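You operate a simulated robot arm through the tools that you are given. There is no shell and no other tool. Be economical: measure what you need, move in short steps, check, and stop when the job is done.

The job below is to be done with a simulated two-armed robot. You get a single attempt, and the scene is never put back.

## Task
Wipe up the spill on the top of the brick wall with the blue cloth and put it back.

Only the result counts: the job must be done as asked and must still hold three seconds after the hand-in. Knocking over, shifting, dropping, spilling or breaking anything else fails it. Flat cloth is picked up by pressing the open fingertips on it (5 to 10 N) and closing them slowly along it; thin cloth reads only 2 to 8 mm in the jaws.

## Robot
Two 7-joint arms with two-finger parallel grippers on one trunk, on a base that drives. Base frame: it is fixed to the floor where the robot stands at the start and does not move with it; the origin is under the middle of the robot, x ahead of it, y to its left, z up; the surface under the hand at the start is at about z = 850. Lengths are in mm, angles in rad, forces in N, time in s.
The left shoulder is at the start at [50, 177, 1154], the right one opposite. With the tool pointing down near the work surface each hand reaches from about 220 to 700 mm from the robot's upright axis, wherever it stands, measured 20 degrees to its own side. Payload 3.43 kg a hand.
The tool frame of a hand sits at the grasp point between the pads (the TCP): z along the fingers, y along the line on which they close. The tips reach 34 mm beyond it. Largest opening 128 mm; finger width 24, thickness 12; the body of the gripper, 48 by 130 mm, starts 96 mm behind the TCP.
Orientation is told as [roll, pitch, yaw] about the base's x, y, z axes, in that order, counted from this pose: with the fingers straight down and closing along the base's y, the tool's x points along the base's -x, its y along +y and its z along -z.

## Interface
- The arms move only by the tool send_rows. It takes "left_commands", "right_commands" or both (then of equal length, played together; a hand with none holds still); each is a list of rows, each an object (a shift or turn left out is 0, a gripper value left out holds the last) with "dp": the shift along the tool's x, y, z in units of 25 mm (1.0 is 25 mm), a list of three; "turn": the turn, a rotation vector about the tool's x, y, z in units of 6 degrees (1.0 is 6 degrees), a list of three; "grip": the gripper command, from -1 (fully open) to 1 (shut), values between in proportion. In form: [{"dp": [tx, ty, tz], "turn": [rx, ry, rz], "grip": grip}, ...]. A call has 1 to 8 rows; each row shifts and turns the commanded pose from where the row before left it, along the tool's axes as they then stand. A call with a number of a shift or a turn outside -1 to 1 is refused whole. Rows are played at 5 a second. More than 50 mm and 0.15 rad between two rows, or a gripper value outside its range, and nothing of the call is played. A pose out of reach is approached as far as the arm can. The call stops where the force on the tool passes 40 N (or 10 N more than at its start, if that is more) or the arm is blocked; 0.2 s more then pass. Each finger travels about 108 mm/s and halts on what it meets, pressing with about 33 N; the grip force reading is that of the motor and also rises with nothing between the fingers. The clock runs only during rows and for 0.2 s after the last one: add rows that do not move to give the fingers time. The reply holds the time, the measured pose of the TCP, the force on the tool along the base axes, the opening and the grip force, in the units named above and with some noise, with the torque about the TCP (base axes, N m) and any sound that the robot's microphone picked up.
- Cameras (640 x 400 px; columns grow to the right, rows downward): "scene" is now at [154.3, -5.2, 1307.7]; the picture's right is [-0.07, -1.00, 0.00], its down [-0.64, 0.04, -0.76] and it looks along [0.76, -0.05, -0.65] (base axes); focal length 254 px, centre (320, 200). "left" rides on the left gripper at [76, 11, -160] in its tool frame; the picture's right is [-0.15, 0.99, 0.00], its down [-0.88, -0.13, -0.46] and it looks along [-0.45, -0.07, 0.89] (tool axes); focal length 234 px, centre (320, 200). "right" rides on the right gripper at [76, -11, -160] in its tool frame; the picture's right is [0.15, 0.99, 0.00], its down [-0.88, 0.13, -0.46] and it looks along [-0.45, 0.07, 0.89] (tool axes); focal length 234 px, centre (320, 200). There is no depth. A picture from a camera that has moved, and an enlarged one, comes with that camera's place and axes in the base frame and with its lens.
- grab_frame(camera): a new picture of that camera. It takes no simulated time.
- lift_body(by): slides the trunk up (or, below 0, down) by that many mm; the arms and the scene camera ride with it, the base frame stays. It gives what a move gives, with no picture.
- steer(legs): drives the robot by 1 to 6 legs, each [ahead, turn to the left] in mm and rad, along the robot's own axes; the way and the turn of a leg run together, so that a leg with both is an arc; at most 1500 mm and 3.142 rad a leg. The arms and the cameras ride along, it lands a little off, and it stops where it bumps. It gives what a move gives.
- head_to(pan, tilt): turns the head with the scene camera to pan (to the left, within 1.396 rad either way) and tilt (down, from -0.506 to 1.204), counted from straight ahead of the robot. It gives what a move gives.
- close_up(camera, box): a new picture of the part [left, top, right, bottom] of that camera's present view, enlarged. It takes no simulated time.
- finish_job(): hands the job in; it is judged then, once.

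Go step by step. Nothing tells you exact positions but the pictures and the camera data: compare them with the known pose of the tool, close in by small moves and look again before you grip or let go. The budget is 120 turns and 88 pictures, counting those below and the enlarged ones. Unless the task says otherwise, let go and move clear before handing in, and close with one line.

The tools are called after ">>>" as a command line: name --argument value ..., lists and objects as JSON in quotes. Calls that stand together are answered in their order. send_rows: Moves the arms, as the interface text tells. Its arguments: {"type":"object","properties":{"left_commands":{"type":"array","items":{"type":"object","properties":{"dp":{"type":"array","items":{"type":"number"}},"turn":{"type":"array","items":{"type":"number"}},"grip":{"type":"number"}}}},"right_commands":{"type":"array","items":{"type":"object","properties":{"dp":{"type":"array","items":{"type":"number"}},"turn":{"type":"array","items":{"type":"number"}},"grip":{"type":"number"}}}}},"required":[]} The other tools are called the same way: lift_body (by) slides the trunk up or down; steer (legs) drives the base; head_to (pan, tilt) turns the head that bears the scene camera; grab_frame (camera) takes a picture; close_up (camera, box) takes an enlarged picture of a part of a camera's view; finish_job () hands the job in.

At the start:

```text
t: 0.0
left_eef_pos: [341.3, 150.6, 1130.9]
left_orientation: [0.0, 0.0, 0.001]
left_ft_force: [-0.7, -0.7, -0.7]
left_moment: [-0.02, 0.03, 0.02]
left_opening: 127.9
left_gripper_force: 0.1
right_eef_pos: [396.5, -192.2, 1072.9]
right_orientation: [0.0, -0.001, -0.001]
right_ft_force: [0.5, -0.2, 0.7]
right_moment: [-0.02, -0.02, 0.01]
right_opening: 128.2
right_gripper_force: 0.2
trunk travel left (down, up): [-325.0, 76.0]
robot x, y, heading: [-1.3, 0.6, 0.005]
head pan, tilt: [-0.066, 0.702]
```

scene: 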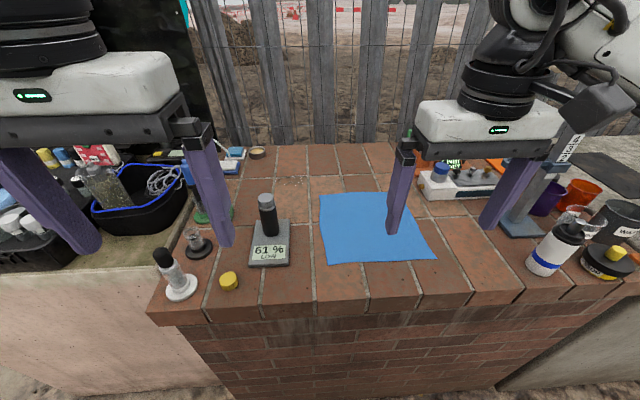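
right: 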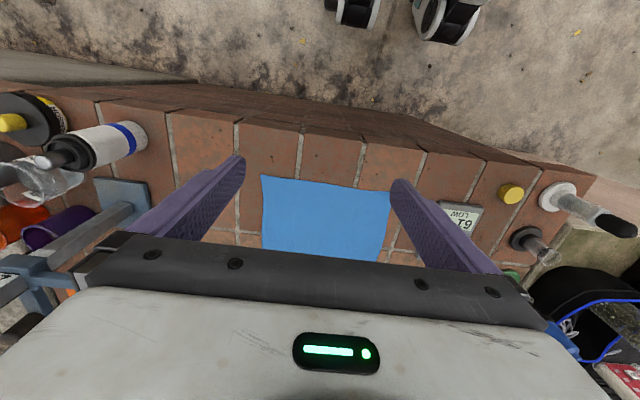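
left: 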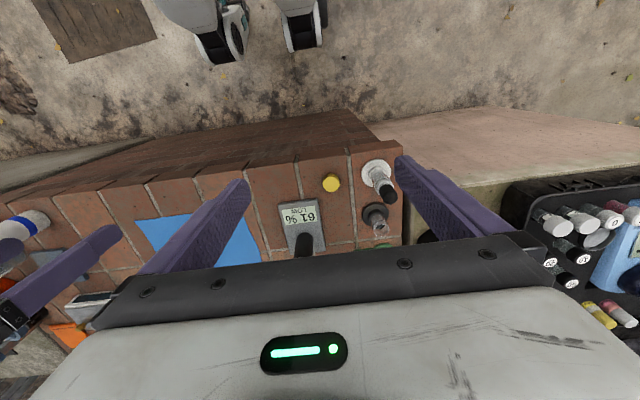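

I see the blue cloth lying flat on the brick top, with a meter beside it; the spill is not obvious yet. I'll take enlarged views to find it.

>>> close_up --camera "scene" --box '[220, 130, 460, 280]'

>>> close_up --camera "scene" --box '[140, 130, 340, 255]'

```text
2.67 times, centred on (340, 205) of scene
camera zoom: at [154.3, -5.2, 1307.7], right [-0.07, -1.0, 0.0], down [-0.64, 0.04, -0.76], along [0.76, -0.05, -0.65], focal length 677 px, centre (267, 187)
```

zoom: 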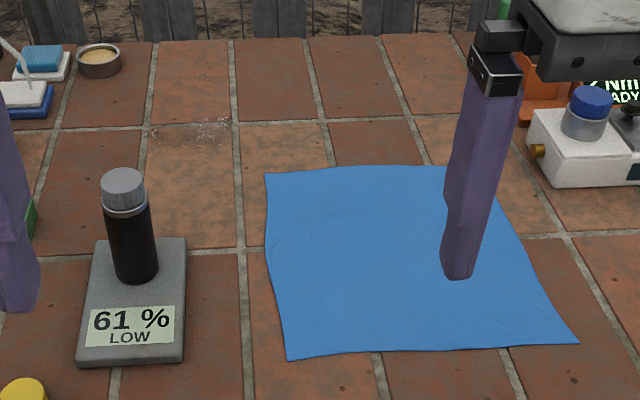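

```text
3.20 times, centred on (240, 192) of scene
camera zoom: at [154.3, -5.2, 1307.7], right [-0.07, -1.0, 0.0], down [-0.64, 0.04, -0.76], along [0.76, -0.05, -0.65], focal length 813 px, centre (576, 224)
```

zoom: 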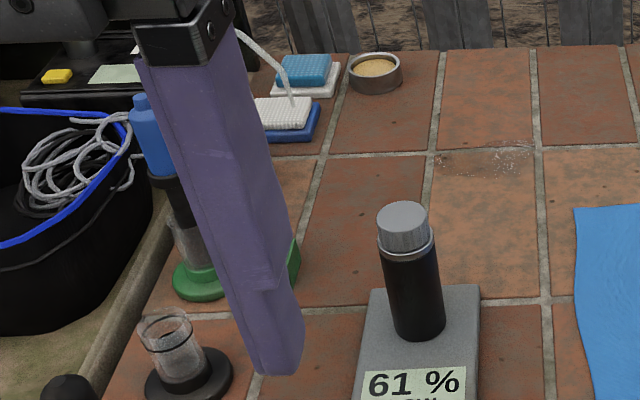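

The blue cloth spans about x 476–714, y −283…−40. There is a wet, speckled patch near (796, 43), behind the bottle and meter. It is at the edge of my reach, so I'll look down to check the gap to the wall before driving closer.

>>> head_to --pan 0 --tilt 1.2

>>> grab_frame --camera "scene"

>>> close_up --camera "left" --box '[100, 0, 420, 200]'

```text
t: 0.9
left_eef_pos: [340.8, 151.2, 1130.3]
left_orientation: [-0.001, 0.0, 0.0]
left_ft_force: [0.0, -0.2, 1.0]
left_moment: [-0.02, -0.01, -0.04]
left_opening: 128.2
left_gripper_force: 0.0
right_eef_pos: [396.5, -192.1, 1071.8]
right_orientation: [0.0, 0.0, -0.001]
right_ft_force: [0.3, -0.3, -1.1]
right_moment: [0.01, 0.02, 0.0]
right_opening: 128.3
right_gripper_force: 0.0
trunk travel left (down, up): [-325.0, 76.0]
robot x, y, heading: [0.8, -1.8, 0.0]
head pan, tilt: [0.0, 1.201]
```

```text
82 pictures are left
camera scene: at [125.5, 0.5, 1271.9], right [0.0, -1.0, 0.0], down [-0.93, 0.0, -0.36], along [0.36, 0.0, -0.93], focal length 254 px, centre (320, 200)
```

scene: 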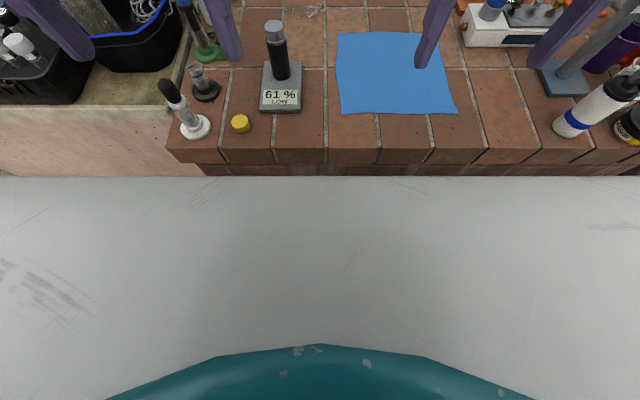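

```text
2.00 times, centred on (260, 100) of left
camera zoom: at [264.7, 161.1, 1290.5], right [0.15, 0.99, 0.0], down [0.88, -0.13, 0.46], along [0.45, -0.07, -0.89], focal length 468 px, centre (440, 400)
```

zoom: 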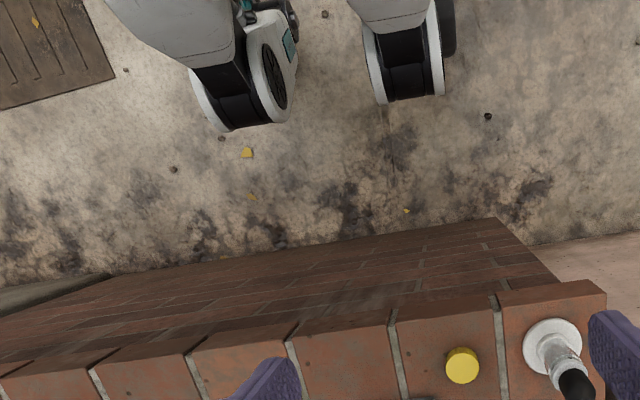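

The wall foot is near x = 414 and the front wheels near x = 130, so there is room to move. I'll drive 150 mm ahead and turn 0.28 left so the right arm reaches both the cloth and the spill.

>>> steer --legs '[[150, 0], [0, 0.28]]'

>>> head_to --pan -0.28 --tilt 0.85

>>> grab_frame --camera "scene"

>>> grab_frame --camera "right"

```text
t: 2.3
left_eef_pos: [474.4, 149.7, 1129.1]
left_orientation: [0.002, 0.0, 0.001]
left_ft_force: [-0.5, -0.1, -0.5]
left_moment: [-0.01, -0.08, 0.0]
left_opening: 127.8
left_gripper_force: 0.1
right_eef_pos: [528.4, -192.5, 1073.1]
right_orientation: [0.0, 0.001, -0.004]
right_ft_force: [-0.7, 0.7, 0.4]
right_moment: [0.02, -0.04, 0.06]
right_opening: 128.1
right_gripper_force: 0.0
trunk travel left (down, up): [-325.0, 76.0]
robot x, y, heading: [134.5, -2.3, -0.002]
head pan, tilt: [0.0, 1.201]
stopped in leg 1: the robot was blocked; the commanded pose is now the measured one
```

```text
t: 3.2
left_eef_pos: [475.2, 149.8, 1129.8]
left_orientation: [-0.001, 0.002, 0.0]
left_ft_force: [0.4, 0.7, 0.0]
left_moment: [-0.02, -0.01, 0.01]
left_opening: 127.9
left_gripper_force: 0.1
right_eef_pos: [530.6, -192.6, 1072.3]
right_orientation: [0.0, 0.001, -0.004]
right_ft_force: [0.1, 0.3, 0.4]
right_moment: [0.02, 0.02, 0.0]
right_opening: 127.8
right_gripper_force: 0.0
trunk travel left (down, up): [-325.0, 76.0]
robot x, y, heading: [137.0, 2.7, 0.001]
head pan, tilt: [-0.279, 0.85]
```

```text
80 pictures are left
camera scene: at [278.1, -21.2, 1295.5], right [-0.28, -0.96, 0.0], down [-0.72, 0.21, -0.66], along [0.63, -0.18, -0.75], focal length 254 px, centre (320, 200)
```

scene: 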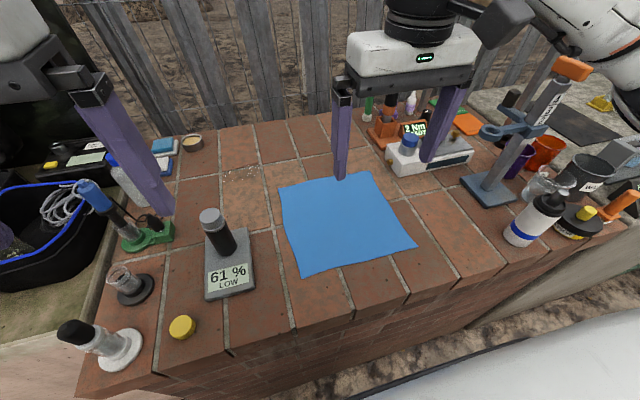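

```text
79 pictures are left
camera right: at [453.4, -204.0, 1232.6], right [-0.14, 0.99, 0.0], down [0.88, 0.13, 0.45], along [0.45, 0.07, -0.89], focal length 234 px, centre (320, 200)
```

right: 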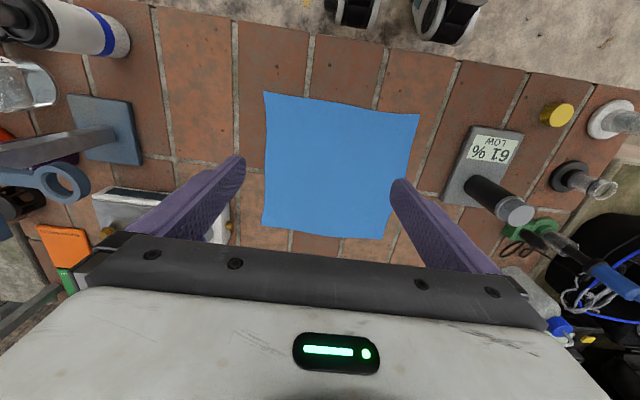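

The robot touched the wall at about 135 mm ahead and nothing on top appears disturbed. I'll back off a little and turn left.

>>> steer --legs '[[-15, 0], [0, 0.28]]'

```text
t: 4.9
left_eef_pos: [404.0, 239.7, 1129.9]
left_orientation: [0.001, 0.002, 0.282]
left_ft_force: [-0.6, -0.6, -0.3]
left_moment: [-0.01, -0.01, -0.01]
left_opening: 128.0
left_gripper_force: 0.0
right_eef_pos: [552.4, -73.8, 1073.4]
right_orientation: [0.0, 0.003, 0.28]
right_ft_force: [0.2, 0.4, 0.1]
right_moment: [-0.05, 0.01, 0.02]
right_opening: 127.8
right_gripper_force: 0.0
trunk travel left (down, up): [-325.0, 76.0]
robot x, y, heading: [117.5, -1.9, 0.282]
head pan, tilt: [-0.279, 0.85]
```

The turn worked. I'll move the right hand above the area just before the spill to check reach and look closely.

>>> send_rows --right_commands '[{"dp": [-0.98, 0.2, 0]}, {"dp": [-0.98, 0.2, 0]}, {"dp": [-0.98, 0.2, 0]}, {"dp": [-0.98, 0.2, 0]}, {"dp": [-0.98, 0.2, 0]}, {"dp": [-0.98, 0.2, 0]}, {"dp": [-0.98, 0.2, 0]}, {"dp": [-0.98, 0.2, 0]}]'

>>> grab_frame --camera "right"

>>> close_up --camera "scene" --box '[160, 120, 320, 220]'

```text
t: 6.7
left_eef_pos: [405.3, 240.6, 1129.6]
left_orientation: [0.0, 0.003, 0.284]
left_ft_force: [0.8, -0.5, 0.8]
left_moment: [0.01, -0.02, -0.02]
left_opening: 128.0
left_gripper_force: 0.1
right_eef_pos: [730.4, 18.7, 1071.7]
right_orientation: [0.0, 0.002, 0.28]
right_ft_force: [0.5, 0.3, 0.1]
right_moment: [0.0, 0.01, 0.02]
right_opening: 127.9
right_gripper_force: 0.1
trunk travel left (down, up): [-325.0, 76.0]
robot x, y, heading: [120.2, 4.1, 0.28]
head pan, tilt: [-0.279, 0.85]
```

```text
78 pictures are left
camera right: at [659.6, -12.9, 1231.4], right [-0.41, 0.91, 0.0], down [0.81, 0.37, 0.45], along [0.41, 0.19, -0.89], focal length 234 px, centre (320, 200)
```

right: 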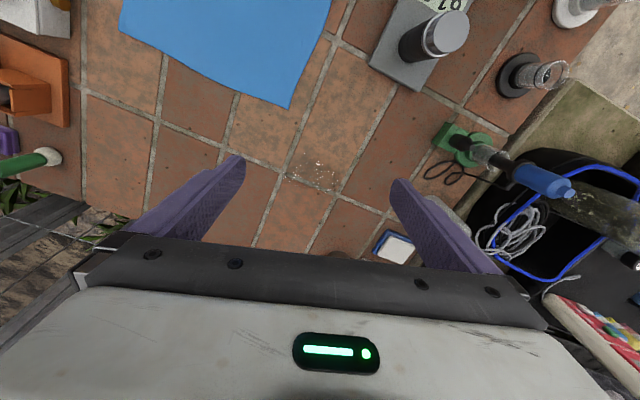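

```text
4.00 times, centred on (240, 170) of scene
camera zoom: at [263.4, 20.6, 1295.5], right [0.0, -1.0, 0.0], down [-0.75, 0.0, -0.66], along [0.66, 0.0, -0.75], focal length 1016 px, centre (640, 320)
```

zoom: 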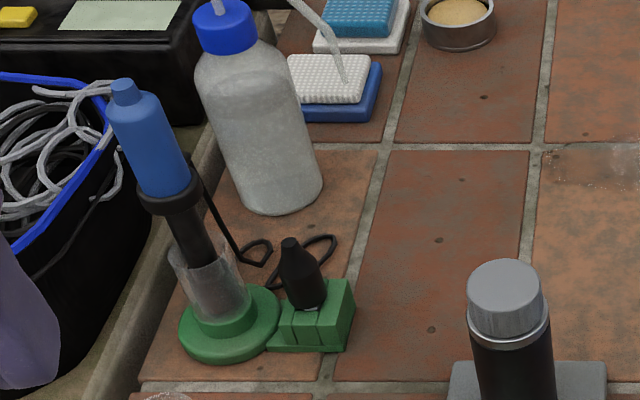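

>>> close_up --camera "right" --box '[240, 100, 400, 200]'

>>> close_up --camera "right" --box '[60, 0, 420, 225]'

```text
4.00 times, centred on (320, 150) of right
camera zoom: at [659.6, -12.9, 1231.4], right [-0.41, 0.91, 0.0], down [0.81, 0.37, 0.45], along [0.41, 0.19, -0.89], focal length 937 px, centre (320, 400)
```

zoom: 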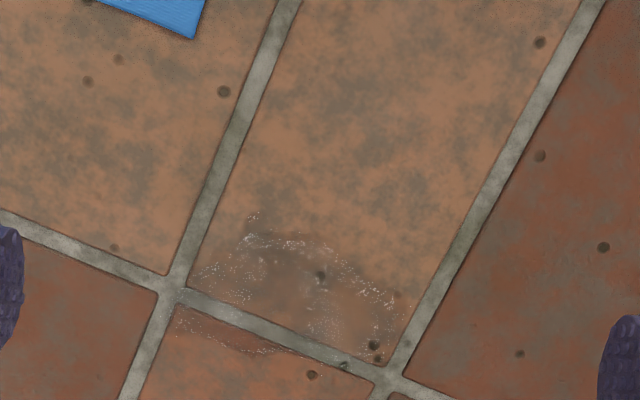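

```text
1.78 times, centred on (240, 112) of right
camera zoom: at [659.6, -12.9, 1231.4], right [-0.41, 0.91, 0.0], down [0.81, 0.37, 0.45], along [0.41, 0.19, -0.89], focal length 416 px, centre (462, 356)
```

zoom: 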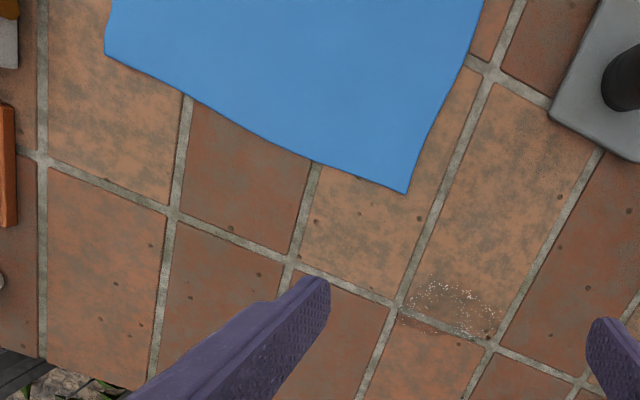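

The spill is centred at about (798, 42), spanning x 768–828 and y −5 to 90. I'll check that the hand can reach its far left part while still high.

>>> send_rows --right_commands '[{"dp": [-0.89, 0.38, 0]}, {"dp": [-0.89, 0.38, 0]}, {"dp": [-0.89, 0.38, 0]}, {"dp": [-0.89, 0.38, 0]}, {"dp": [0, 0, 1]}, {"dp": [0, 0, 1]}]'

```text
t: 8.1
left_eef_pos: [405.3, 240.1, 1129.6]
left_orientation: [0.0, 0.001, 0.283]
left_ft_force: [0.4, 0.6, 0.4]
left_moment: [-0.01, 0.0, 0.05]
left_opening: 128.0
left_gripper_force: 0.0
right_eef_pos: [765.2, 46.0, 1011.9]
right_orientation: [-0.001, 0.002, 0.278]
right_ft_force: [0.7, 0.8, 0.7]
right_moment: [-0.01, 0.0, -0.02]
right_opening: 127.9
right_gripper_force: 0.0
right hand out of reach, approached as far as the arm can: row 2, 3, 4
trunk travel left (down, up): [-325.0, 76.0]
robot x, y, heading: [117.3, -2.4, 0.282]
head pan, tilt: [-0.279, 0.85]
```

The reach falls short by about 50 mm. I'll lift and pull the hand back, then turn the base farther left to bring the right shoulder closer.

>>> send_rows --right_commands '[{"dp": [0, 0, -1]}, {"dp": [0, 0, -1]}, {"dp": [0, 0, -1]}, {"dp": [1, -0.4, 0]}, {"dp": [1, -0.4, 0]}, {"dp": [1, -0.4, 0]}, {"dp": [1, -0.4, 0]}, {"dp": [1, -0.4, 0]}]'

>>> steer --legs '[[0, 0.37]]'

```text
t: 9.9
left_eef_pos: [404.7, 239.4, 1129.1]
left_orientation: [0.001, 0.002, 0.283]
left_ft_force: [-1.2, 0.2, -0.6]
left_moment: [0.03, 0.0, 0.0]
left_opening: 128.1
left_gripper_force: 0.0
right_eef_pos: [655.5, -37.8, 1076.8]
right_orientation: [-0.001, 0.002, 0.28]
right_ft_force: [0.0, 0.5, 0.6]
right_moment: [-0.01, 0.0, 0.01]
right_opening: 127.9
right_gripper_force: 0.0
right hand out of reach, approached as far as the arm can: row 3
trunk travel left (down, up): [-325.0, 76.0]
robot x, y, heading: [117.7, -1.6, 0.283]
head pan, tilt: [-0.279, 0.85]
```

```text
t: 11.4
left_eef_pos: [301.0, 325.8, 1128.8]
left_orientation: [0.001, 0.001, 0.647]
left_ft_force: [0.1, -0.4, 0.0]
left_moment: [-0.02, -0.03, -0.04]
left_opening: 127.7
left_gripper_force: 0.1
right_eef_pos: [633.3, 157.3, 1076.7]
right_orientation: [0.0, 0.001, 0.645]
right_ft_force: [0.2, 0.5, -0.6]
right_moment: [-0.01, -0.01, 0.01]
right_opening: 128.4
right_gripper_force: 0.0
trunk travel left (down, up): [-325.0, 76.0]
robot x, y, heading: [117.9, -2.4, 0.645]
head pan, tilt: [-0.279, 0.85]
```

The turn went clear. One more small turn gives comfortable reach margin.

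>>> steer --legs '[[0, 0.17]]'

>>> head_to --pan -0.9 --tilt 0.85

```text
t: 12.5
left_eef_pos: [242.3, 351.2, 1129.3]
left_orientation: [-0.001, 0.002, 0.819]
left_ft_force: [1.0, 0.2, -0.3]
left_moment: [-0.01, 0.0, 0.03]
left_opening: 128.0
left_gripper_force: 0.0
right_eef_pos: [598.3, 241.7, 1074.9]
right_orientation: [0.0, 0.001, 0.816]
right_ft_force: [0.3, -0.7, 0.3]
right_moment: [-0.01, -0.02, 0.0]
right_opening: 128.2
right_gripper_force: 0.1
trunk travel left (down, up): [-325.0, 76.0]
robot x, y, heading: [114.7, 3.2, 0.817]
head pan, tilt: [-0.279, 0.85]
```

```text
t: 13.5
left_eef_pos: [242.9, 352.5, 1128.7]
left_orientation: [-0.001, 0.003, 0.82]
left_ft_force: [-0.2, 0.1, 0.3]
left_moment: [-0.02, -0.01, 0.03]
left_opening: 127.9
left_gripper_force: 0.0
right_eef_pos: [599.2, 242.1, 1077.0]
right_orientation: [0.001, 0.001, 0.815]
right_ft_force: [0.1, -0.8, 0.1]
right_moment: [-0.02, 0.02, 0.01]
right_opening: 127.8
right_gripper_force: 0.1
trunk travel left (down, up): [-325.0, 76.0]
robot x, y, heading: [119.8, 0.2, 0.819]
head pan, tilt: [-0.901, 0.85]
```

I'll carry the hand back over toward the cloth, then square its yaw.

>>> send_rows --right_commands '[{"dp": [0.728, -0.686, 0]}, {"dp": [0.728, -0.686, 0]}, {"dp": [0.728, -0.686, 0]}, {"dp": [0.728, -0.686, 0]}, {"dp": [0.728, -0.686, 0]}, {"dp": [0.728, -0.686, 0]}, {"dp": [0.728, -0.686, 0]}, {"dp": [0.728, -0.686, 0]}]'

>>> send_rows --right_commands '[{"dp": [0.728, -0.686, 0]}, {"dp": [0.728, -0.686, 0]}, {"turn": [0, 0, 1]}, {"turn": [0, 0, 1]}, {"turn": [0, 0, 1]}, {"turn": [0, 0, 1]}, {"turn": [0, 0, 1]}, {"turn": [0, 0, 1]}]'

>>> grab_frame --camera "right"

>>> grab_frame --camera "scene"

```text
t: 15.3
left_eef_pos: [243.6, 351.3, 1129.3]
left_orientation: [0.0, 0.001, 0.819]
left_ft_force: [0.3, -0.2, -0.2]
left_moment: [0.0, 0.0, 0.0]
left_opening: 128.0
left_gripper_force: 0.2
right_eef_pos: [599.6, 41.8, 1074.0]
right_orientation: [0.0, 0.001, 0.816]
right_ft_force: [0.6, -0.2, -0.6]
right_moment: [0.0, 0.0, 0.01]
right_opening: 128.0
right_gripper_force: 0.2
trunk travel left (down, up): [-325.0, 76.0]
robot x, y, heading: [120.9, -1.6, 0.815]
head pan, tilt: [-0.901, 0.85]
```

```text
t: 17.1
left_eef_pos: [242.5, 352.1, 1129.0]
left_orientation: [0.001, 0.0, 0.819]
left_ft_force: [-0.5, 0.4, 0.0]
left_moment: [-0.03, -0.02, 0.01]
left_opening: 128.0
left_gripper_force: 0.1
right_eef_pos: [600.0, -8.8, 1076.1]
right_orientation: [-0.001, 0.001, 0.184]
right_ft_force: [1.2, -0.1, -0.7]
right_moment: [-0.03, 0.06, 0.01]
right_opening: 128.2
right_gripper_force: 0.0
trunk travel left (down, up): [-325.0, 76.0]
robot x, y, heading: [121.0, -2.8, 0.812]
head pan, tilt: [-0.901, 0.85]
```

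```text
74 pictures are left
camera right: at [526.7, -33.6, 1236.0], right [-0.33, 0.95, 0.0], down [0.84, 0.29, 0.45], along [0.43, 0.15, -0.89], focal length 234 px, centre (320, 200)
```

right: 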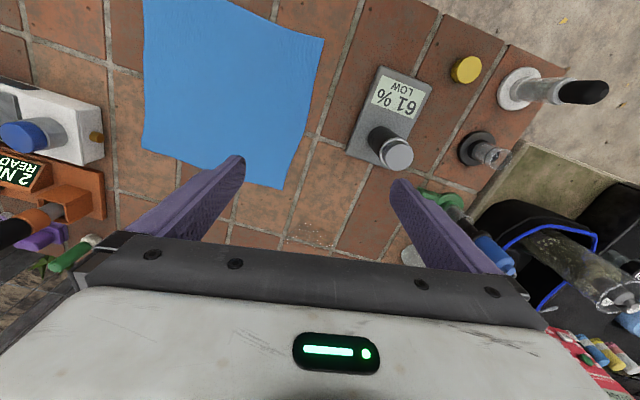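

```text
73 pictures are left
camera scene: at [243.8, 44.8, 1295.5], right [-0.09, -1.0, 0.0], down [-0.75, 0.06, -0.66], along [0.66, -0.06, -0.75], focal length 254 px, centre (320, 200)
```

scene: 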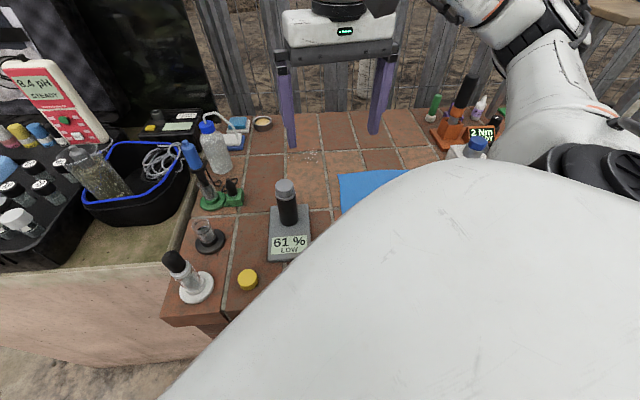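

The cloth corners come out at about (479,−45), (719,−48) and (722,−280), so its centre is near (598, −165). I'll go above the centre and descend most of the way.

>>> send_rows --right_commands '[{"turn": [0, 0, 0.88]}, {"turn": [0, 0, 0.87]}, {"dp": [0, -1, 0]}, {"dp": [0, -1, 0]}, {"dp": [0, -1, 0]}, {"dp": [0, -1, 0]}, {"dp": [0, -1, 0]}, {"dp": [0.1, -1, 0]}]'

>>> send_rows --right_commands '[{"dp": [0, 0, 1]}, {"dp": [0, 0, 1]}, {"dp": [0, 0, 1]}, {"dp": [0, 0, 1], "grip": -0.1}, {"dp": [0, 0, 1]}, {"dp": [0, 0, 1]}, {"dp": [0, 0, 0.8]}]'

>>> grab_frame --camera "right"

```text
t: 18.9
left_eef_pos: [243.2, 350.9, 1129.6]
left_orientation: [-0.001, 0.001, 0.817]
left_ft_force: [0.4, 0.2, -0.3]
left_moment: [0.0, 0.01, -0.02]
left_opening: 128.0
left_gripper_force: 0.1
right_eef_pos: [606.0, -62.5, 1062.5]
right_orientation: [0.011, 0.014, 0.014]
right_ft_force: [0.6, -0.6, 0.5]
right_moment: [0.0, 0.03, -0.01]
right_opening: 128.0
right_gripper_force: 0.1
right hand out of reach, approached as far as the arm can: row 4, 5, 6, 7, 8
trunk travel left (down, up): [-325.0, 76.0]
robot x, y, heading: [116.7, 2.1, 0.814]
head pan, tilt: [-0.901, 0.85]
```

```text
t: 20.5
left_eef_pos: [243.4, 351.7, 1130.1]
left_orientation: [0.0, 0.003, 0.819]
left_ft_force: [0.0, 0.1, -0.1]
left_moment: [-0.02, 0.0, 0.02]
left_opening: 128.0
left_gripper_force: 0.1
right_eef_pos: [607.7, -88.3, 897.2]
right_orientation: [0.0, 0.001, 0.003]
right_ft_force: [-0.4, -0.6, -1.7]
right_moment: [-0.01, 0.04, 0.0]
right_opening: 70.3
right_gripper_force: 0.0
trunk travel left (down, up): [-325.0, 76.0]
robot x, y, heading: [118.7, 1.2, 0.818]
head pan, tilt: [-0.901, 0.85]
```

```text
72 pictures are left
camera right: at [530.8, -99.5, 1057.3], right [-0.15, 0.99, 0.0], down [0.88, 0.13, 0.45], along [0.45, 0.07, -0.89], focal length 234 px, centre (320, 200)
```

right: 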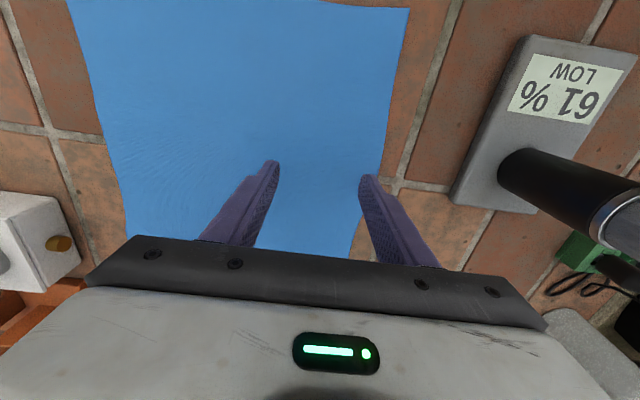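

The hand stopped short at y = −88 but is now low and in reach. I'll try sliding toward the cloth centre at this height.

>>> send_rows --right_commands '[{"dp": [0.2, -1, 0]}, {"dp": [0.2, -1, 0]}, {"dp": [0, -1, 0]}, {}]'

```text
t: 21.5
left_eef_pos: [242.3, 351.4, 1130.6]
left_orientation: [0.001, 0.002, 0.819]
left_ft_force: [0.4, -0.1, 0.2]
left_moment: [-0.01, 0.01, -0.02]
left_opening: 127.8
left_gripper_force: 0.2
right_eef_pos: [595.7, -164.8, 895.7]
right_orientation: [-0.002, 0.001, 0.003]
right_ft_force: [-0.5, -0.3, -0.5]
right_moment: [0.0, 0.0, -0.01]
right_opening: 70.3
right_gripper_force: 0.1
trunk travel left (down, up): [-325.0, 76.0]
robot x, y, heading: [118.5, -0.6, 0.815]
head pan, tilt: [-0.901, 0.85]
```

I am at the cloth centre. Next I'll lower in small steps until the tips press lightly.

>>> send_rows --right_commands '[{"dp": [0, 0, 0.2]}, {"dp": [0, 0, 0.16]}, {}]'

```text
t: 22.3
left_eef_pos: [243.5, 352.4, 1130.2]
left_orientation: [0.0, 0.001, 0.819]
left_ft_force: [-0.5, 0.5, -0.3]
left_moment: [0.02, -0.01, 0.01]
left_opening: 127.7
left_gripper_force: 0.0
right_eef_pos: [594.8, -162.4, 886.5]
right_orientation: [-0.001, 0.002, 0.004]
right_ft_force: [0.4, 0.6, -0.6]
right_moment: [-0.02, 0.02, 0.0]
right_opening: 70.4
right_gripper_force: 0.1
trunk travel left (down, up): [-325.0, 76.0]
robot x, y, heading: [120.3, 2.5, 0.819]
head pan, tilt: [-0.901, 0.85]
```

>>> send_rows --right_commands '[{"dp": [0, 0, 0.08]}, {"dp": [0, 0, 0.06]}, {}]'

```text
t: 23.1
left_eef_pos: [242.4, 350.7, 1129.9]
left_orientation: [-0.002, 0.003, 0.818]
left_ft_force: [-0.1, 0.2, 0.0]
left_moment: [0.04, 0.02, 0.01]
left_opening: 127.9
left_gripper_force: 0.1
right_eef_pos: [595.1, -162.1, 885.1]
right_orientation: [-0.002, -0.001, 0.003]
right_ft_force: [-0.1, -2.0, 13.7]
right_moment: [0.27, 0.0, 0.06]
right_opening: 70.2
right_gripper_force: 0.0
trunk travel left (down, up): [-325.0, 76.0]
robot x, y, heading: [121.8, -2.8, 0.816]
head pan, tilt: [-0.901, 0.85]
```

Contact reads 13.7 N, a bit high. I'll ease up about 1 mm and check.

>>> send_rows --right_commands '[{"dp": [0, 0, -0.04]}, {}]'

```text
t: 23.7
left_eef_pos: [243.1, 352.4, 1129.1]
left_orientation: [0.001, 0.003, 0.818]
left_ft_force: [0.6, 0.1, -0.2]
left_moment: [0.01, 0.0, -0.01]
left_opening: 127.8
left_gripper_force: 0.0
right_eef_pos: [594.6, -163.2, 884.7]
right_orientation: [-0.002, 0.001, 0.006]
right_ft_force: [0.5, -1.8, 7.5]
right_moment: [0.05, -0.01, -0.03]
right_opening: 70.4
right_gripper_force: 0.0
trunk travel left (down, up): [-325.0, 76.0]
robot x, y, heading: [119.6, 2.0, 0.813]
head pan, tilt: [-0.901, 0.85]
```

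>>> send_rows --right_commands '[{"grip": 0.02}, {"grip": 0.14}, {"grip": 0.26}, {"grip": 0.38}, {"grip": 0.5}, {"grip": 0.62}, {"grip": 0.74}, {"grip": 0.86}]'

>>> send_rows --right_commands '[{"grip": 0.93}, {"grip": 1}, {}, {}]'

>>> grab_frame --camera "right"

```text
t: 25.5
left_eef_pos: [243.4, 351.2, 1130.0]
left_orientation: [-0.001, 0.002, 0.82]
left_ft_force: [-0.1, 0.3, -0.9]
left_moment: [0.02, -0.01, 0.02]
left_opening: 127.9
left_gripper_force: 0.0
right_eef_pos: [595.0, -162.1, 886.4]
right_orientation: [-0.002, 0.002, 0.003]
right_ft_force: [0.1, -0.9, 5.3]
right_moment: [-0.02, -0.03, 0.03]
right_opening: 9.2
right_gripper_force: 0.6
trunk travel left (down, up): [-325.0, 76.0]
robot x, y, heading: [118.4, -1.6, 0.812]
head pan, tilt: [-0.901, 0.85]
```

```text
t: 26.5
left_eef_pos: [243.3, 351.6, 1129.2]
left_orientation: [0.001, 0.0, 0.818]
left_ft_force: [0.2, 0.9, -0.3]
left_moment: [0.05, 0.02, 0.0]
left_opening: 128.0
left_gripper_force: 0.2
right_eef_pos: [593.9, -161.9, 885.2]
right_orientation: [-0.003, 0.003, 0.004]
right_ft_force: [-0.6, -0.9, 3.5]
right_moment: [-0.01, -0.03, 0.0]
right_opening: 2.6
right_gripper_force: 33.3
trunk travel left (down, up): [-325.0, 76.0]
robot x, y, heading: [119.5, -0.6, 0.812]
head pan, tilt: [-0.901, 0.85]
```

```text
71 pictures are left
camera right: at [519.1, -174.0, 1045.3], right [-0.15, 0.99, 0.0], down [0.88, 0.13, 0.45], along [0.45, 0.07, -0.89], focal length 234 px, centre (320, 200)
```

right: 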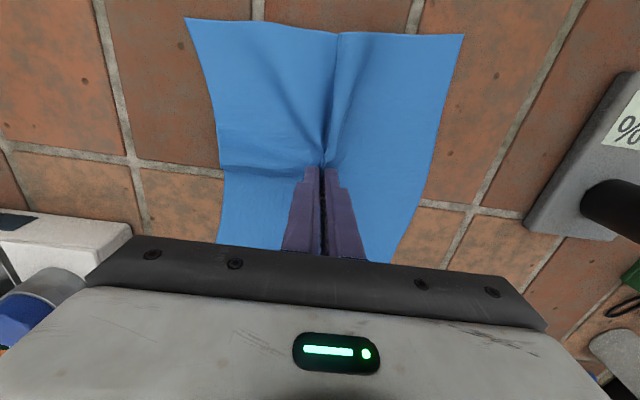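

The cloth is pinched at 2.6 mm. I'll lift it and look.

>>> send_rows --right_commands '[{"dp": [0, 0, -0.4]}, {"dp": [0, 0, -0.8]}, {"dp": [0, 0, -0.8]}, {"dp": [0, 0, -0.8]}, {"dp": [0, 0, -0.8]}, {"dp": [0, 0, -0.8]}, {}]'

>>> grab_frame --camera "right"

>>> head_to --pan -0.75 --tilt 0.7

>>> grab_frame --camera "scene"

```text
t: 28.1
left_eef_pos: [242.9, 351.4, 1130.1]
left_orientation: [-0.001, 0.002, 0.818]
left_ft_force: [-0.1, -0.1, 0.1]
left_moment: [-0.01, 0.01, 0.02]
left_opening: 128.0
left_gripper_force: 0.1
right_eef_pos: [594.9, -163.0, 995.0]
right_orientation: [-0.003, 0.0, 0.002]
right_ft_force: [-0.3, -0.3, -0.1]
right_moment: [0.0, 0.02, -0.03]
right_opening: 3.0
right_gripper_force: 33.2
trunk travel left (down, up): [-325.0, 76.0]
robot x, y, heading: [118.7, -2.8, 0.818]
head pan, tilt: [-0.901, 0.85]
```

```text
70 pictures are left
camera right: at [519.1, -175.0, 1155.7], right [-0.15, 0.99, 0.0], down [0.88, 0.13, 0.45], along [0.45, 0.07, -0.89], focal length 234 px, centre (320, 200)
```

right: 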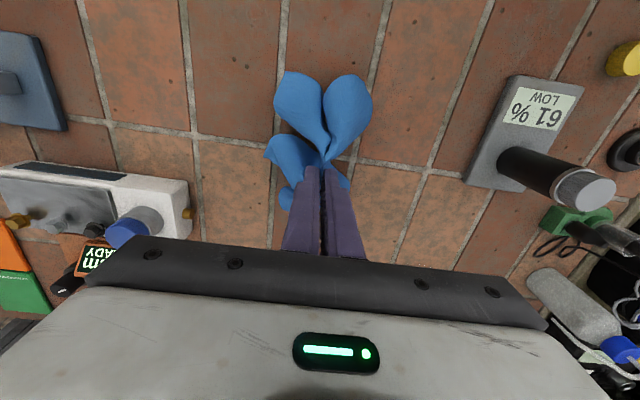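

```text
t: 28.8
left_eef_pos: [242.6, 350.9, 1130.1]
left_orientation: [-0.001, 0.003, 0.818]
left_ft_force: [0.0, 0.3, -0.4]
left_moment: [0.01, 0.0, 0.01]
left_opening: 127.9
left_gripper_force: 0.0
right_eef_pos: [595.7, -162.7, 995.4]
right_orientation: [-0.001, 0.002, 0.002]
right_ft_force: [-1.1, 0.5, 0.2]
right_moment: [-0.03, -0.01, -0.01]
right_opening: 2.9
right_gripper_force: 33.0
trunk travel left (down, up): [-325.0, 76.0]
robot x, y, heading: [117.6, 1.1, 0.817]
head pan, tilt: [-0.75, 0.7]
```

```text
69 pictures are left
camera scene: at [250.7, 56.9, 1307.8], right [0.06, -1.0, 0.0], down [-0.64, -0.04, -0.76], along [0.76, 0.05, -0.64], focal length 254 px, centre (320, 200)
```

scene: 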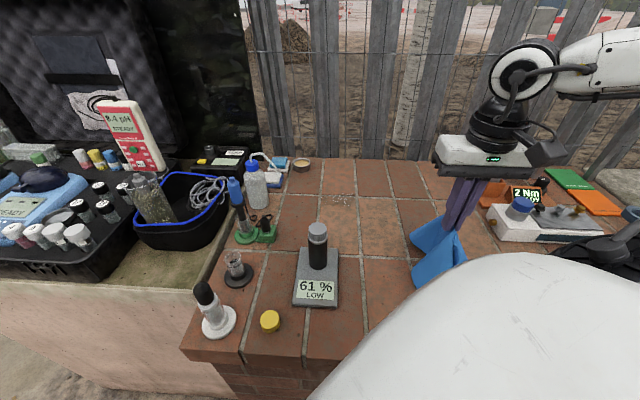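

The cloth hangs as a neat bundle. I'll carry it diagonally over to the spill.

>>> send_rows --right_commands '[{"dp": [-0.95, 0.92, 0]}, {"dp": [-0.95, 0.92, 0]}, {"dp": [-0.95, 0.92, 0]}, {"dp": [-0.95, 0.92, 0]}, {"dp": [-0.95, 0.92, 0]}, {"dp": [-0.95, 0.92, 0]}, {"dp": [-0.95, 0.92, 0]}, {"dp": [-0.95, 0.92, 0]}]'

>>> grab_frame --camera "scene"

>>> grab_frame --camera "right"

```text
t: 30.6
left_eef_pos: [243.3, 352.0, 1128.7]
left_orientation: [0.0, 0.005, 0.817]
left_ft_force: [0.3, 0.0, 0.1]
left_moment: [0.02, 0.02, 0.0]
left_opening: 128.1
left_gripper_force: 0.0
right_eef_pos: [787.9, 22.7, 994.6]
right_orientation: [-0.002, 0.001, 0.005]
right_ft_force: [-0.6, -0.8, -0.2]
right_moment: [0.01, 0.0, 0.01]
right_opening: 3.1
right_gripper_force: 32.8
trunk travel left (down, up): [-325.0, 76.0]
robot x, y, heading: [119.5, 5.4, 0.819]
head pan, tilt: [-0.75, 0.7]
```

```text
68 pictures are left
camera scene: at [250.9, 57.5, 1307.7], right [0.07, -1.0, 0.0], down [-0.64, -0.04, -0.76], along [0.76, 0.05, -0.64], focal length 254 px, centre (320, 200)
```

scene: 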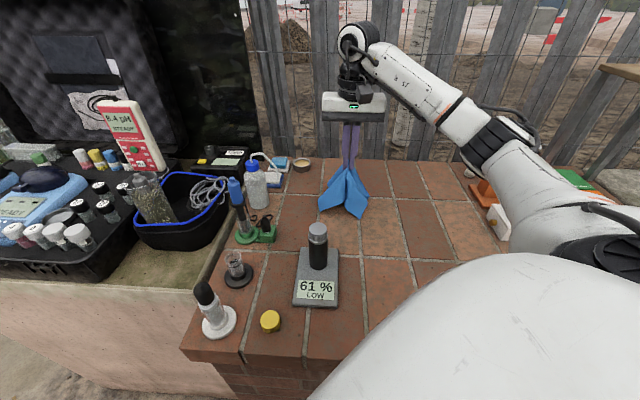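

```text
67 pictures are left
camera right: at [711.3, 10.7, 1154.7], right [-0.15, 0.99, 0.0], down [0.88, 0.13, 0.45], along [0.45, 0.07, -0.89], focal length 234 px, centre (320, 200)
```

right: 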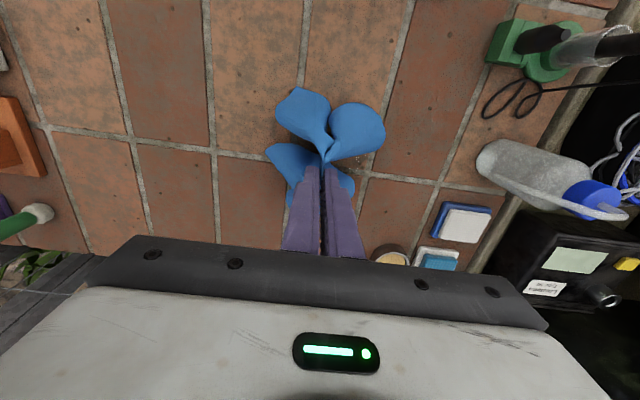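

I'm directly over the spill with good clearance. I'll lower onto it.

>>> send_rows --right_commands '[{"dp": [0, 0, 0.8]}, {"dp": [0, 0, 0.8]}, {"dp": [0, 0, 0.8]}, {"dp": [0, 0, 0.8]}, {"dp": [0, 0, 0.6]}, {"dp": [0, 0, 0.2]}, {}]'

>>> grab_frame --camera "right"

```text
t: 32.2
left_eef_pos: [243.1, 351.8, 1130.0]
left_orientation: [0.0, 0.001, 0.82]
left_ft_force: [0.1, 0.4, -0.2]
left_moment: [0.03, -0.01, -0.01]
left_opening: 127.9
left_gripper_force: 0.1
right_eef_pos: [784.8, 21.9, 894.7]
right_orientation: [-0.001, 0.002, 0.001]
right_ft_force: [-0.3, 0.5, 0.5]
right_moment: [-0.01, 0.03, 0.04]
right_opening: 3.2
right_gripper_force: 33.6
trunk travel left (down, up): [-325.0, 76.0]
robot x, y, heading: [120.0, -0.2, 0.818]
head pan, tilt: [-0.75, 0.7]
```

```text
66 pictures are left
camera right: at [709.2, 9.9, 1054.8], right [-0.15, 0.99, 0.0], down [0.88, 0.13, 0.45], along [0.45, 0.07, -0.89], focal length 234 px, centre (320, 200)
```

right: 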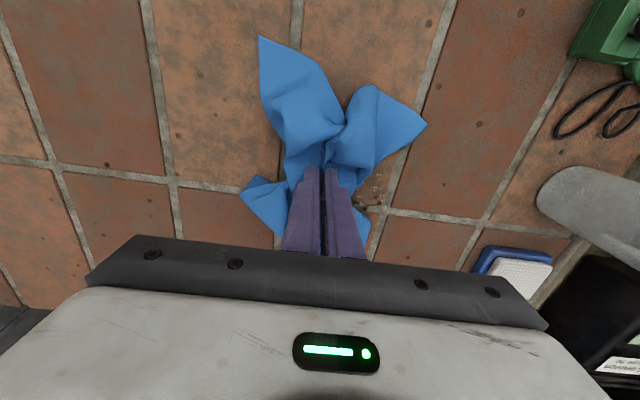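

Part of the spill shows right of the fingers. I'll press a bit further to feel contact.

>>> send_rows --right_commands '[{"dp": [0, 0, 0.16]}, {"dp": [0, 0, 0.1]}, {}]'

```text
t: 33.0
left_eef_pos: [242.8, 351.5, 1129.9]
left_orientation: [0.001, 0.003, 0.819]
left_ft_force: [-0.7, 0.7, -0.3]
left_moment: [0.02, -0.03, -0.01]
left_opening: 127.9
left_gripper_force: 0.0
right_eef_pos: [785.7, 20.9, 888.6]
right_orientation: [-0.002, 0.0, 0.002]
right_ft_force: [-0.4, 0.8, 0.8]
right_moment: [-0.02, 0.03, 0.0]
right_opening: 2.8
right_gripper_force: 32.8
trunk travel left (down, up): [-325.0, 76.0]
robot x, y, heading: [118.6, 4.0, 0.813]
head pan, tilt: [-0.75, 0.7]
```

>>> send_rows --right_commands '[{"dp": [0, 0, 0.1]}, {"dp": [0, 0, 0.08]}, {}]'

```text
t: 33.8
left_eef_pos: [241.8, 351.3, 1130.4]
left_orientation: [-0.002, -0.001, 0.819]
left_ft_force: [0.5, -0.2, 0.6]
left_moment: [0.0, 0.03, 0.0]
left_opening: 128.3
left_gripper_force: 0.1
right_eef_pos: [785.5, 20.6, 888.0]
right_orientation: [0.0, -0.003, 0.001]
right_ft_force: [1.7, -3.0, 19.5]
right_moment: [-0.23, -0.06, 0.01]
right_opening: 2.9
right_gripper_force: 33.5
trunk travel left (down, up): [-325.0, 76.0]
robot x, y, heading: [121.9, -0.3, 0.818]
head pan, tilt: [-0.75, 0.7]
```

Contact reads 19.5 N. I'll ease slightly and make the first wiping stroke left.

>>> send_rows --right_commands '[{"dp": [0, 0, -0.05]}, {"dp": [0, 0.6, 0]}, {"dp": [0, 0.6, 0]}, {"dp": [0, 0.6, 0]}, {"dp": [0, 0.6, 0]}, {"dp": [0, 0.6, 0]}, {}]'

>>> grab_frame --camera "right"

```text
t: 35.4
left_eef_pos: [240.8, 350.9, 1130.1]
left_orientation: [-0.002, 0.0, 0.819]
left_ft_force: [0.0, -0.8, 0.3]
left_moment: [-0.01, 0.0, 0.0]
left_opening: 128.1
left_gripper_force: 0.0
right_eef_pos: [783.1, 96.4, 887.1]
right_orientation: [0.0, -0.001, 0.003]
right_ft_force: [-0.8, -4.9, 16.2]
right_moment: [-0.33, -0.07, -0.02]
right_opening: 3.3
right_gripper_force: 33.1
trunk travel left (down, up): [-325.0, 76.0]
robot x, y, heading: [117.2, -0.4, 0.816]
head pan, tilt: [-0.75, 0.7]
```

```text
65 pictures are left
camera right: at [707.1, 85.2, 1047.0], right [-0.15, 0.99, 0.0], down [0.88, 0.13, 0.46], along [0.45, 0.07, -0.89], focal length 234 px, centre (320, 200)
```

right: 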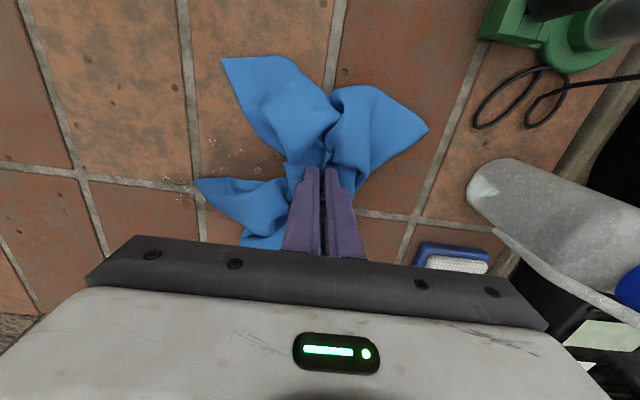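

The left portion is cleared and specks remain on the right side. I'll stroke back to the right, slightly farther out.

>>> send_rows --right_commands '[{"dp": [-0.5, 0, 0]}, {"dp": [0, -0.8, 0]}, {"dp": [0, -0.8, 0]}, {"dp": [0, -0.8, 0]}, {"dp": [0, -0.8, 0]}, {"dp": [0, -0.8, 0]}, {"dp": [0, -0.8, 0]}, {"dp": [0, -0.4, 0]}]'

>>> send_rows --right_commands '[{"dp": [-0.6, 0, 0]}, {"dp": [0, 0.8, 0]}, {"dp": [0, 0.8, 0]}, {"dp": [0, 0.8, 0]}, {"dp": [0, 0.8, 0]}, {"dp": [0, 0.8, 0]}, {"dp": [0, 0.8, 0]}]'

>>> grab_frame --camera "right"

```text
t: 37.2
left_eef_pos: [240.7, 351.4, 1128.9]
left_orientation: [-0.002, 0.003, 0.818]
left_ft_force: [0.5, 0.4, 0.0]
left_moment: [-0.04, -0.03, -0.01]
left_opening: 128.0
left_gripper_force: 0.0
right_eef_pos: [797.9, -33.6, 886.4]
right_orientation: [-0.002, -0.001, 0.003]
right_ft_force: [-0.3, 6.7, 17.0]
right_moment: [0.06, -0.08, 0.01]
right_opening: 2.9
right_gripper_force: 33.0
trunk travel left (down, up): [-325.0, 76.0]
robot x, y, heading: [114.3, 2.5, 0.813]
head pan, tilt: [-0.75, 0.7]
```

```text
t: 38.8
left_eef_pos: [240.2, 350.9, 1130.9]
left_orientation: [0.0, 0.002, 0.818]
left_ft_force: [0.1, 0.5, 0.1]
left_moment: [0.03, -0.01, 0.01]
left_opening: 128.1
left_gripper_force: 0.0
right_eef_pos: [811.0, 86.4, 887.0]
right_orientation: [0.001, -0.001, 0.001]
right_ft_force: [-0.5, -6.4, 19.8]
right_moment: [-0.38, -0.07, -0.02]
right_opening: 3.1
right_gripper_force: 33.7
trunk travel left (down, up): [-325.0, 76.0]
robot x, y, heading: [119.7, 0.8, 0.816]
head pan, tilt: [-0.75, 0.7]
```

```text
64 pictures are left
camera right: at [733.6, 74.7, 1046.8], right [-0.15, 0.99, 0.0], down [0.88, 0.13, 0.46], along [0.45, 0.07, -0.89], focal length 234 px, centre (320, 200)
```

right: 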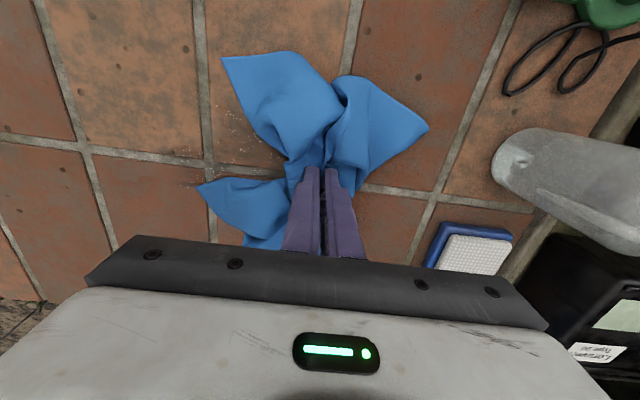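

Only faint specks remain near (774, 0) and (830, −25). I'll cover both with more strokes.

>>> send_rows --right_commands '[{"dp": [-0.7, 0, 0]}, {"dp": [0, -0.9, 0]}, {"dp": [0, -0.9, 0]}, {"dp": [0, -0.9, 0]}, {"dp": [0, -0.9, 0]}, {"dp": [0, -0.9, 0]}, {"dp": [0, -0.9, 0]}]'

>>> send_rows --right_commands '[{"dp": [0.8, 0, 0]}, {"dp": [0.8, 0, 0]}, {"dp": [0.8, 0, 0]}, {"dp": [0, 0.8, 0]}, {"dp": [0, 0.8, 0]}, {"dp": [0, 0.8, 0]}, {"dp": [0, 0.8, 0]}, {"dp": [0, 0.8, 0]}]'

>>> grab_frame --camera "right"

```text
t: 40.4
left_eef_pos: [241.0, 351.6, 1129.5]
left_orientation: [-0.002, 0.002, 0.819]
left_ft_force: [0.3, 0.3, -0.6]
left_moment: [0.0, 0.02, 0.02]
left_opening: 128.1
left_gripper_force: 0.0
right_eef_pos: [829.7, -48.3, 887.3]
right_orientation: [-0.003, -0.001, 0.003]
right_ft_force: [0.7, 3.7, 13.1]
right_moment: [-0.01, -0.05, 0.07]
right_opening: 2.9
right_gripper_force: 33.0
trunk travel left (down, up): [-325.0, 76.0]
robot x, y, heading: [117.4, -0.6, 0.814]
head pan, tilt: [-0.75, 0.7]
```

```text
t: 42.2
left_eef_pos: [241.2, 350.6, 1130.9]
left_orientation: [-0.003, -0.001, 0.819]
left_ft_force: [0.3, -0.1, -0.2]
left_moment: [-0.01, 0.01, 0.0]
left_opening: 128.0
left_gripper_force: 0.0
right_eef_pos: [769.9, 51.0, 887.6]
right_orientation: [0.001, -0.002, 0.001]
right_ft_force: [0.5, -7.0, 22.2]
right_moment: [-0.45, -0.09, -0.04]
right_opening: 3.0
right_gripper_force: 32.5
trunk travel left (down, up): [-325.0, 76.0]
robot x, y, heading: [123.7, -0.6, 0.814]
head pan, tilt: [-0.75, 0.7]
```

```text
63 pictures are left
camera right: at [692.0, 39.1, 1046.7], right [-0.15, 0.99, 0.0], down [0.88, 0.13, 0.46], along [0.45, 0.07, -0.89], focal length 234 px, centre (320, 200)
```

right: 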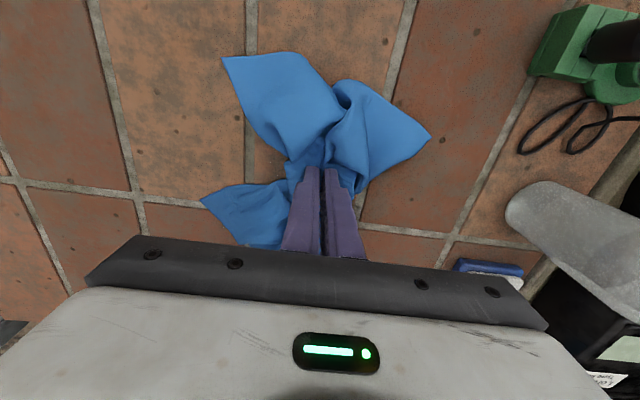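

The visible area looks clean. I'll add a zigzag over the middle, then lift and look.

>>> send_rows --right_commands '[{"dp": [0, 0.8, 0]}, {"dp": [0, 0.8, 0]}, {"dp": [-0.9, 0, 0]}, {"dp": [-0.9, -0.3, 0]}, {"dp": [0.9, -0.6, 0]}, {"dp": [0.9, -0.6, 0]}, {"dp": [-0.9, -0.6, 0]}, {"dp": [-0.9, -0.6, 0]}]'

>>> send_rows --right_commands '[{"dp": [0.9, -0.6, 0]}, {"dp": [0.9, -0.6, 0]}, {"dp": [-0.9, -0.6, 0]}, {"dp": [-0.9, -0.6, 0]}, {"dp": [0.9, -0.6, 0]}, {"dp": [0.9, -0.6, 0]}, {"dp": [0, 0, -0.8]}, {"dp": [0, 0, -0.8]}]'

>>> send_rows --right_commands '[{"dp": [0.2, -0.6, -0.9]}, {"dp": [0.2, -0.6, -0.9]}, {"dp": [0.2, -0.6, -0.9]}, {}]'

>>> grab_frame --camera "right"

>>> close_up --camera "scene" --box '[250, 150, 410, 250]'

```text
t: 44.0
left_eef_pos: [241.2, 352.9, 1131.1]
left_orientation: [-0.004, 0.001, 0.819]
left_ft_force: [0.4, 0.1, 0.5]
left_moment: [0.04, 0.0, -0.02]
left_opening: 128.0
left_gripper_force: 0.0
right_eef_pos: [812.9, 23.8, 887.4]
right_orientation: [-0.002, 0.002, 0.003]
right_ft_force: [-6.9, 2.6, 23.0]
right_moment: [-0.13, 0.18, -0.05]
right_opening: 2.6
right_gripper_force: 33.4
trunk travel left (down, up): [-325.0, 76.0]
robot x, y, heading: [117.4, -0.4, 0.815]
head pan, tilt: [-0.75, 0.7]
```

```text
t: 45.8
left_eef_pos: [242.5, 352.1, 1129.3]
left_orientation: [0.0, 0.001, 0.819]
left_ft_force: [-0.6, 0.2, -0.4]
left_moment: [0.03, -0.02, 0.03]
left_opening: 127.6
left_gripper_force: 0.0
right_eef_pos: [769.1, -65.5, 923.7]
right_orientation: [-0.003, 0.005, 0.004]
right_ft_force: [-0.7, 1.1, 1.0]
right_moment: [-0.05, 0.0, 0.0]
right_opening: 2.9
right_gripper_force: 33.1
trunk travel left (down, up): [-325.0, 76.0]
robot x, y, heading: [122.7, 0.3, 0.814]
head pan, tilt: [-0.75, 0.7]
```

```text
t: 46.8
left_eef_pos: [243.3, 351.0, 1129.3]
left_orientation: [-0.001, 0.001, 0.819]
left_ft_force: [-0.5, -0.5, -0.2]
left_moment: [-0.01, 0.04, 0.01]
left_opening: 127.9
left_gripper_force: 0.0
right_eef_pos: [755.0, -110.7, 993.4]
right_orientation: [-0.001, 0.001, 0.005]
right_ft_force: [0.2, -0.8, 0.1]
right_moment: [-0.01, 0.0, 0.02]
right_opening: 2.9
right_gripper_force: 33.5
trunk travel left (down, up): [-325.0, 76.0]
robot x, y, heading: [116.1, -1.2, 0.812]
head pan, tilt: [-0.75, 0.7]
```

```text
62 pictures are left
camera right: at [679.7, -121.6, 1153.4], right [-0.15, 0.99, 0.0], down [0.88, 0.13, 0.45], along [0.45, 0.07, -0.89], focal length 234 px, centre (320, 200)
```

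right: 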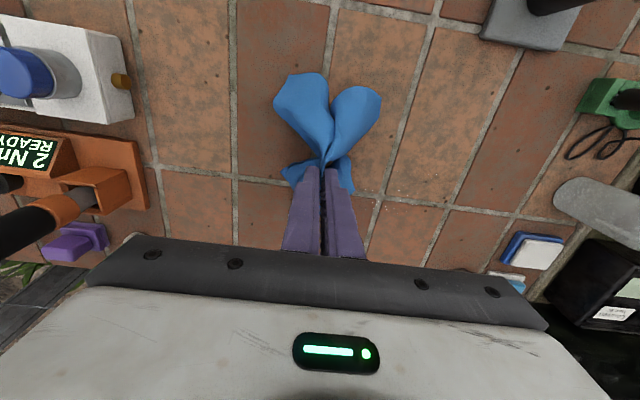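

```text
4.00 times, centred on (330, 200) of scene
camera zoom: at [250.9, 57.0, 1307.8], right [0.07, -1.0, 0.0], down [-0.64, -0.04, -0.76], along [0.76, 0.05, -0.64], focal length 1016 px, centre (280, 200)
```

zoom: 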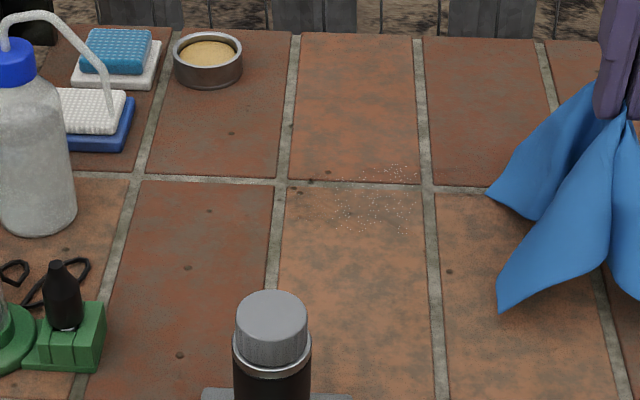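

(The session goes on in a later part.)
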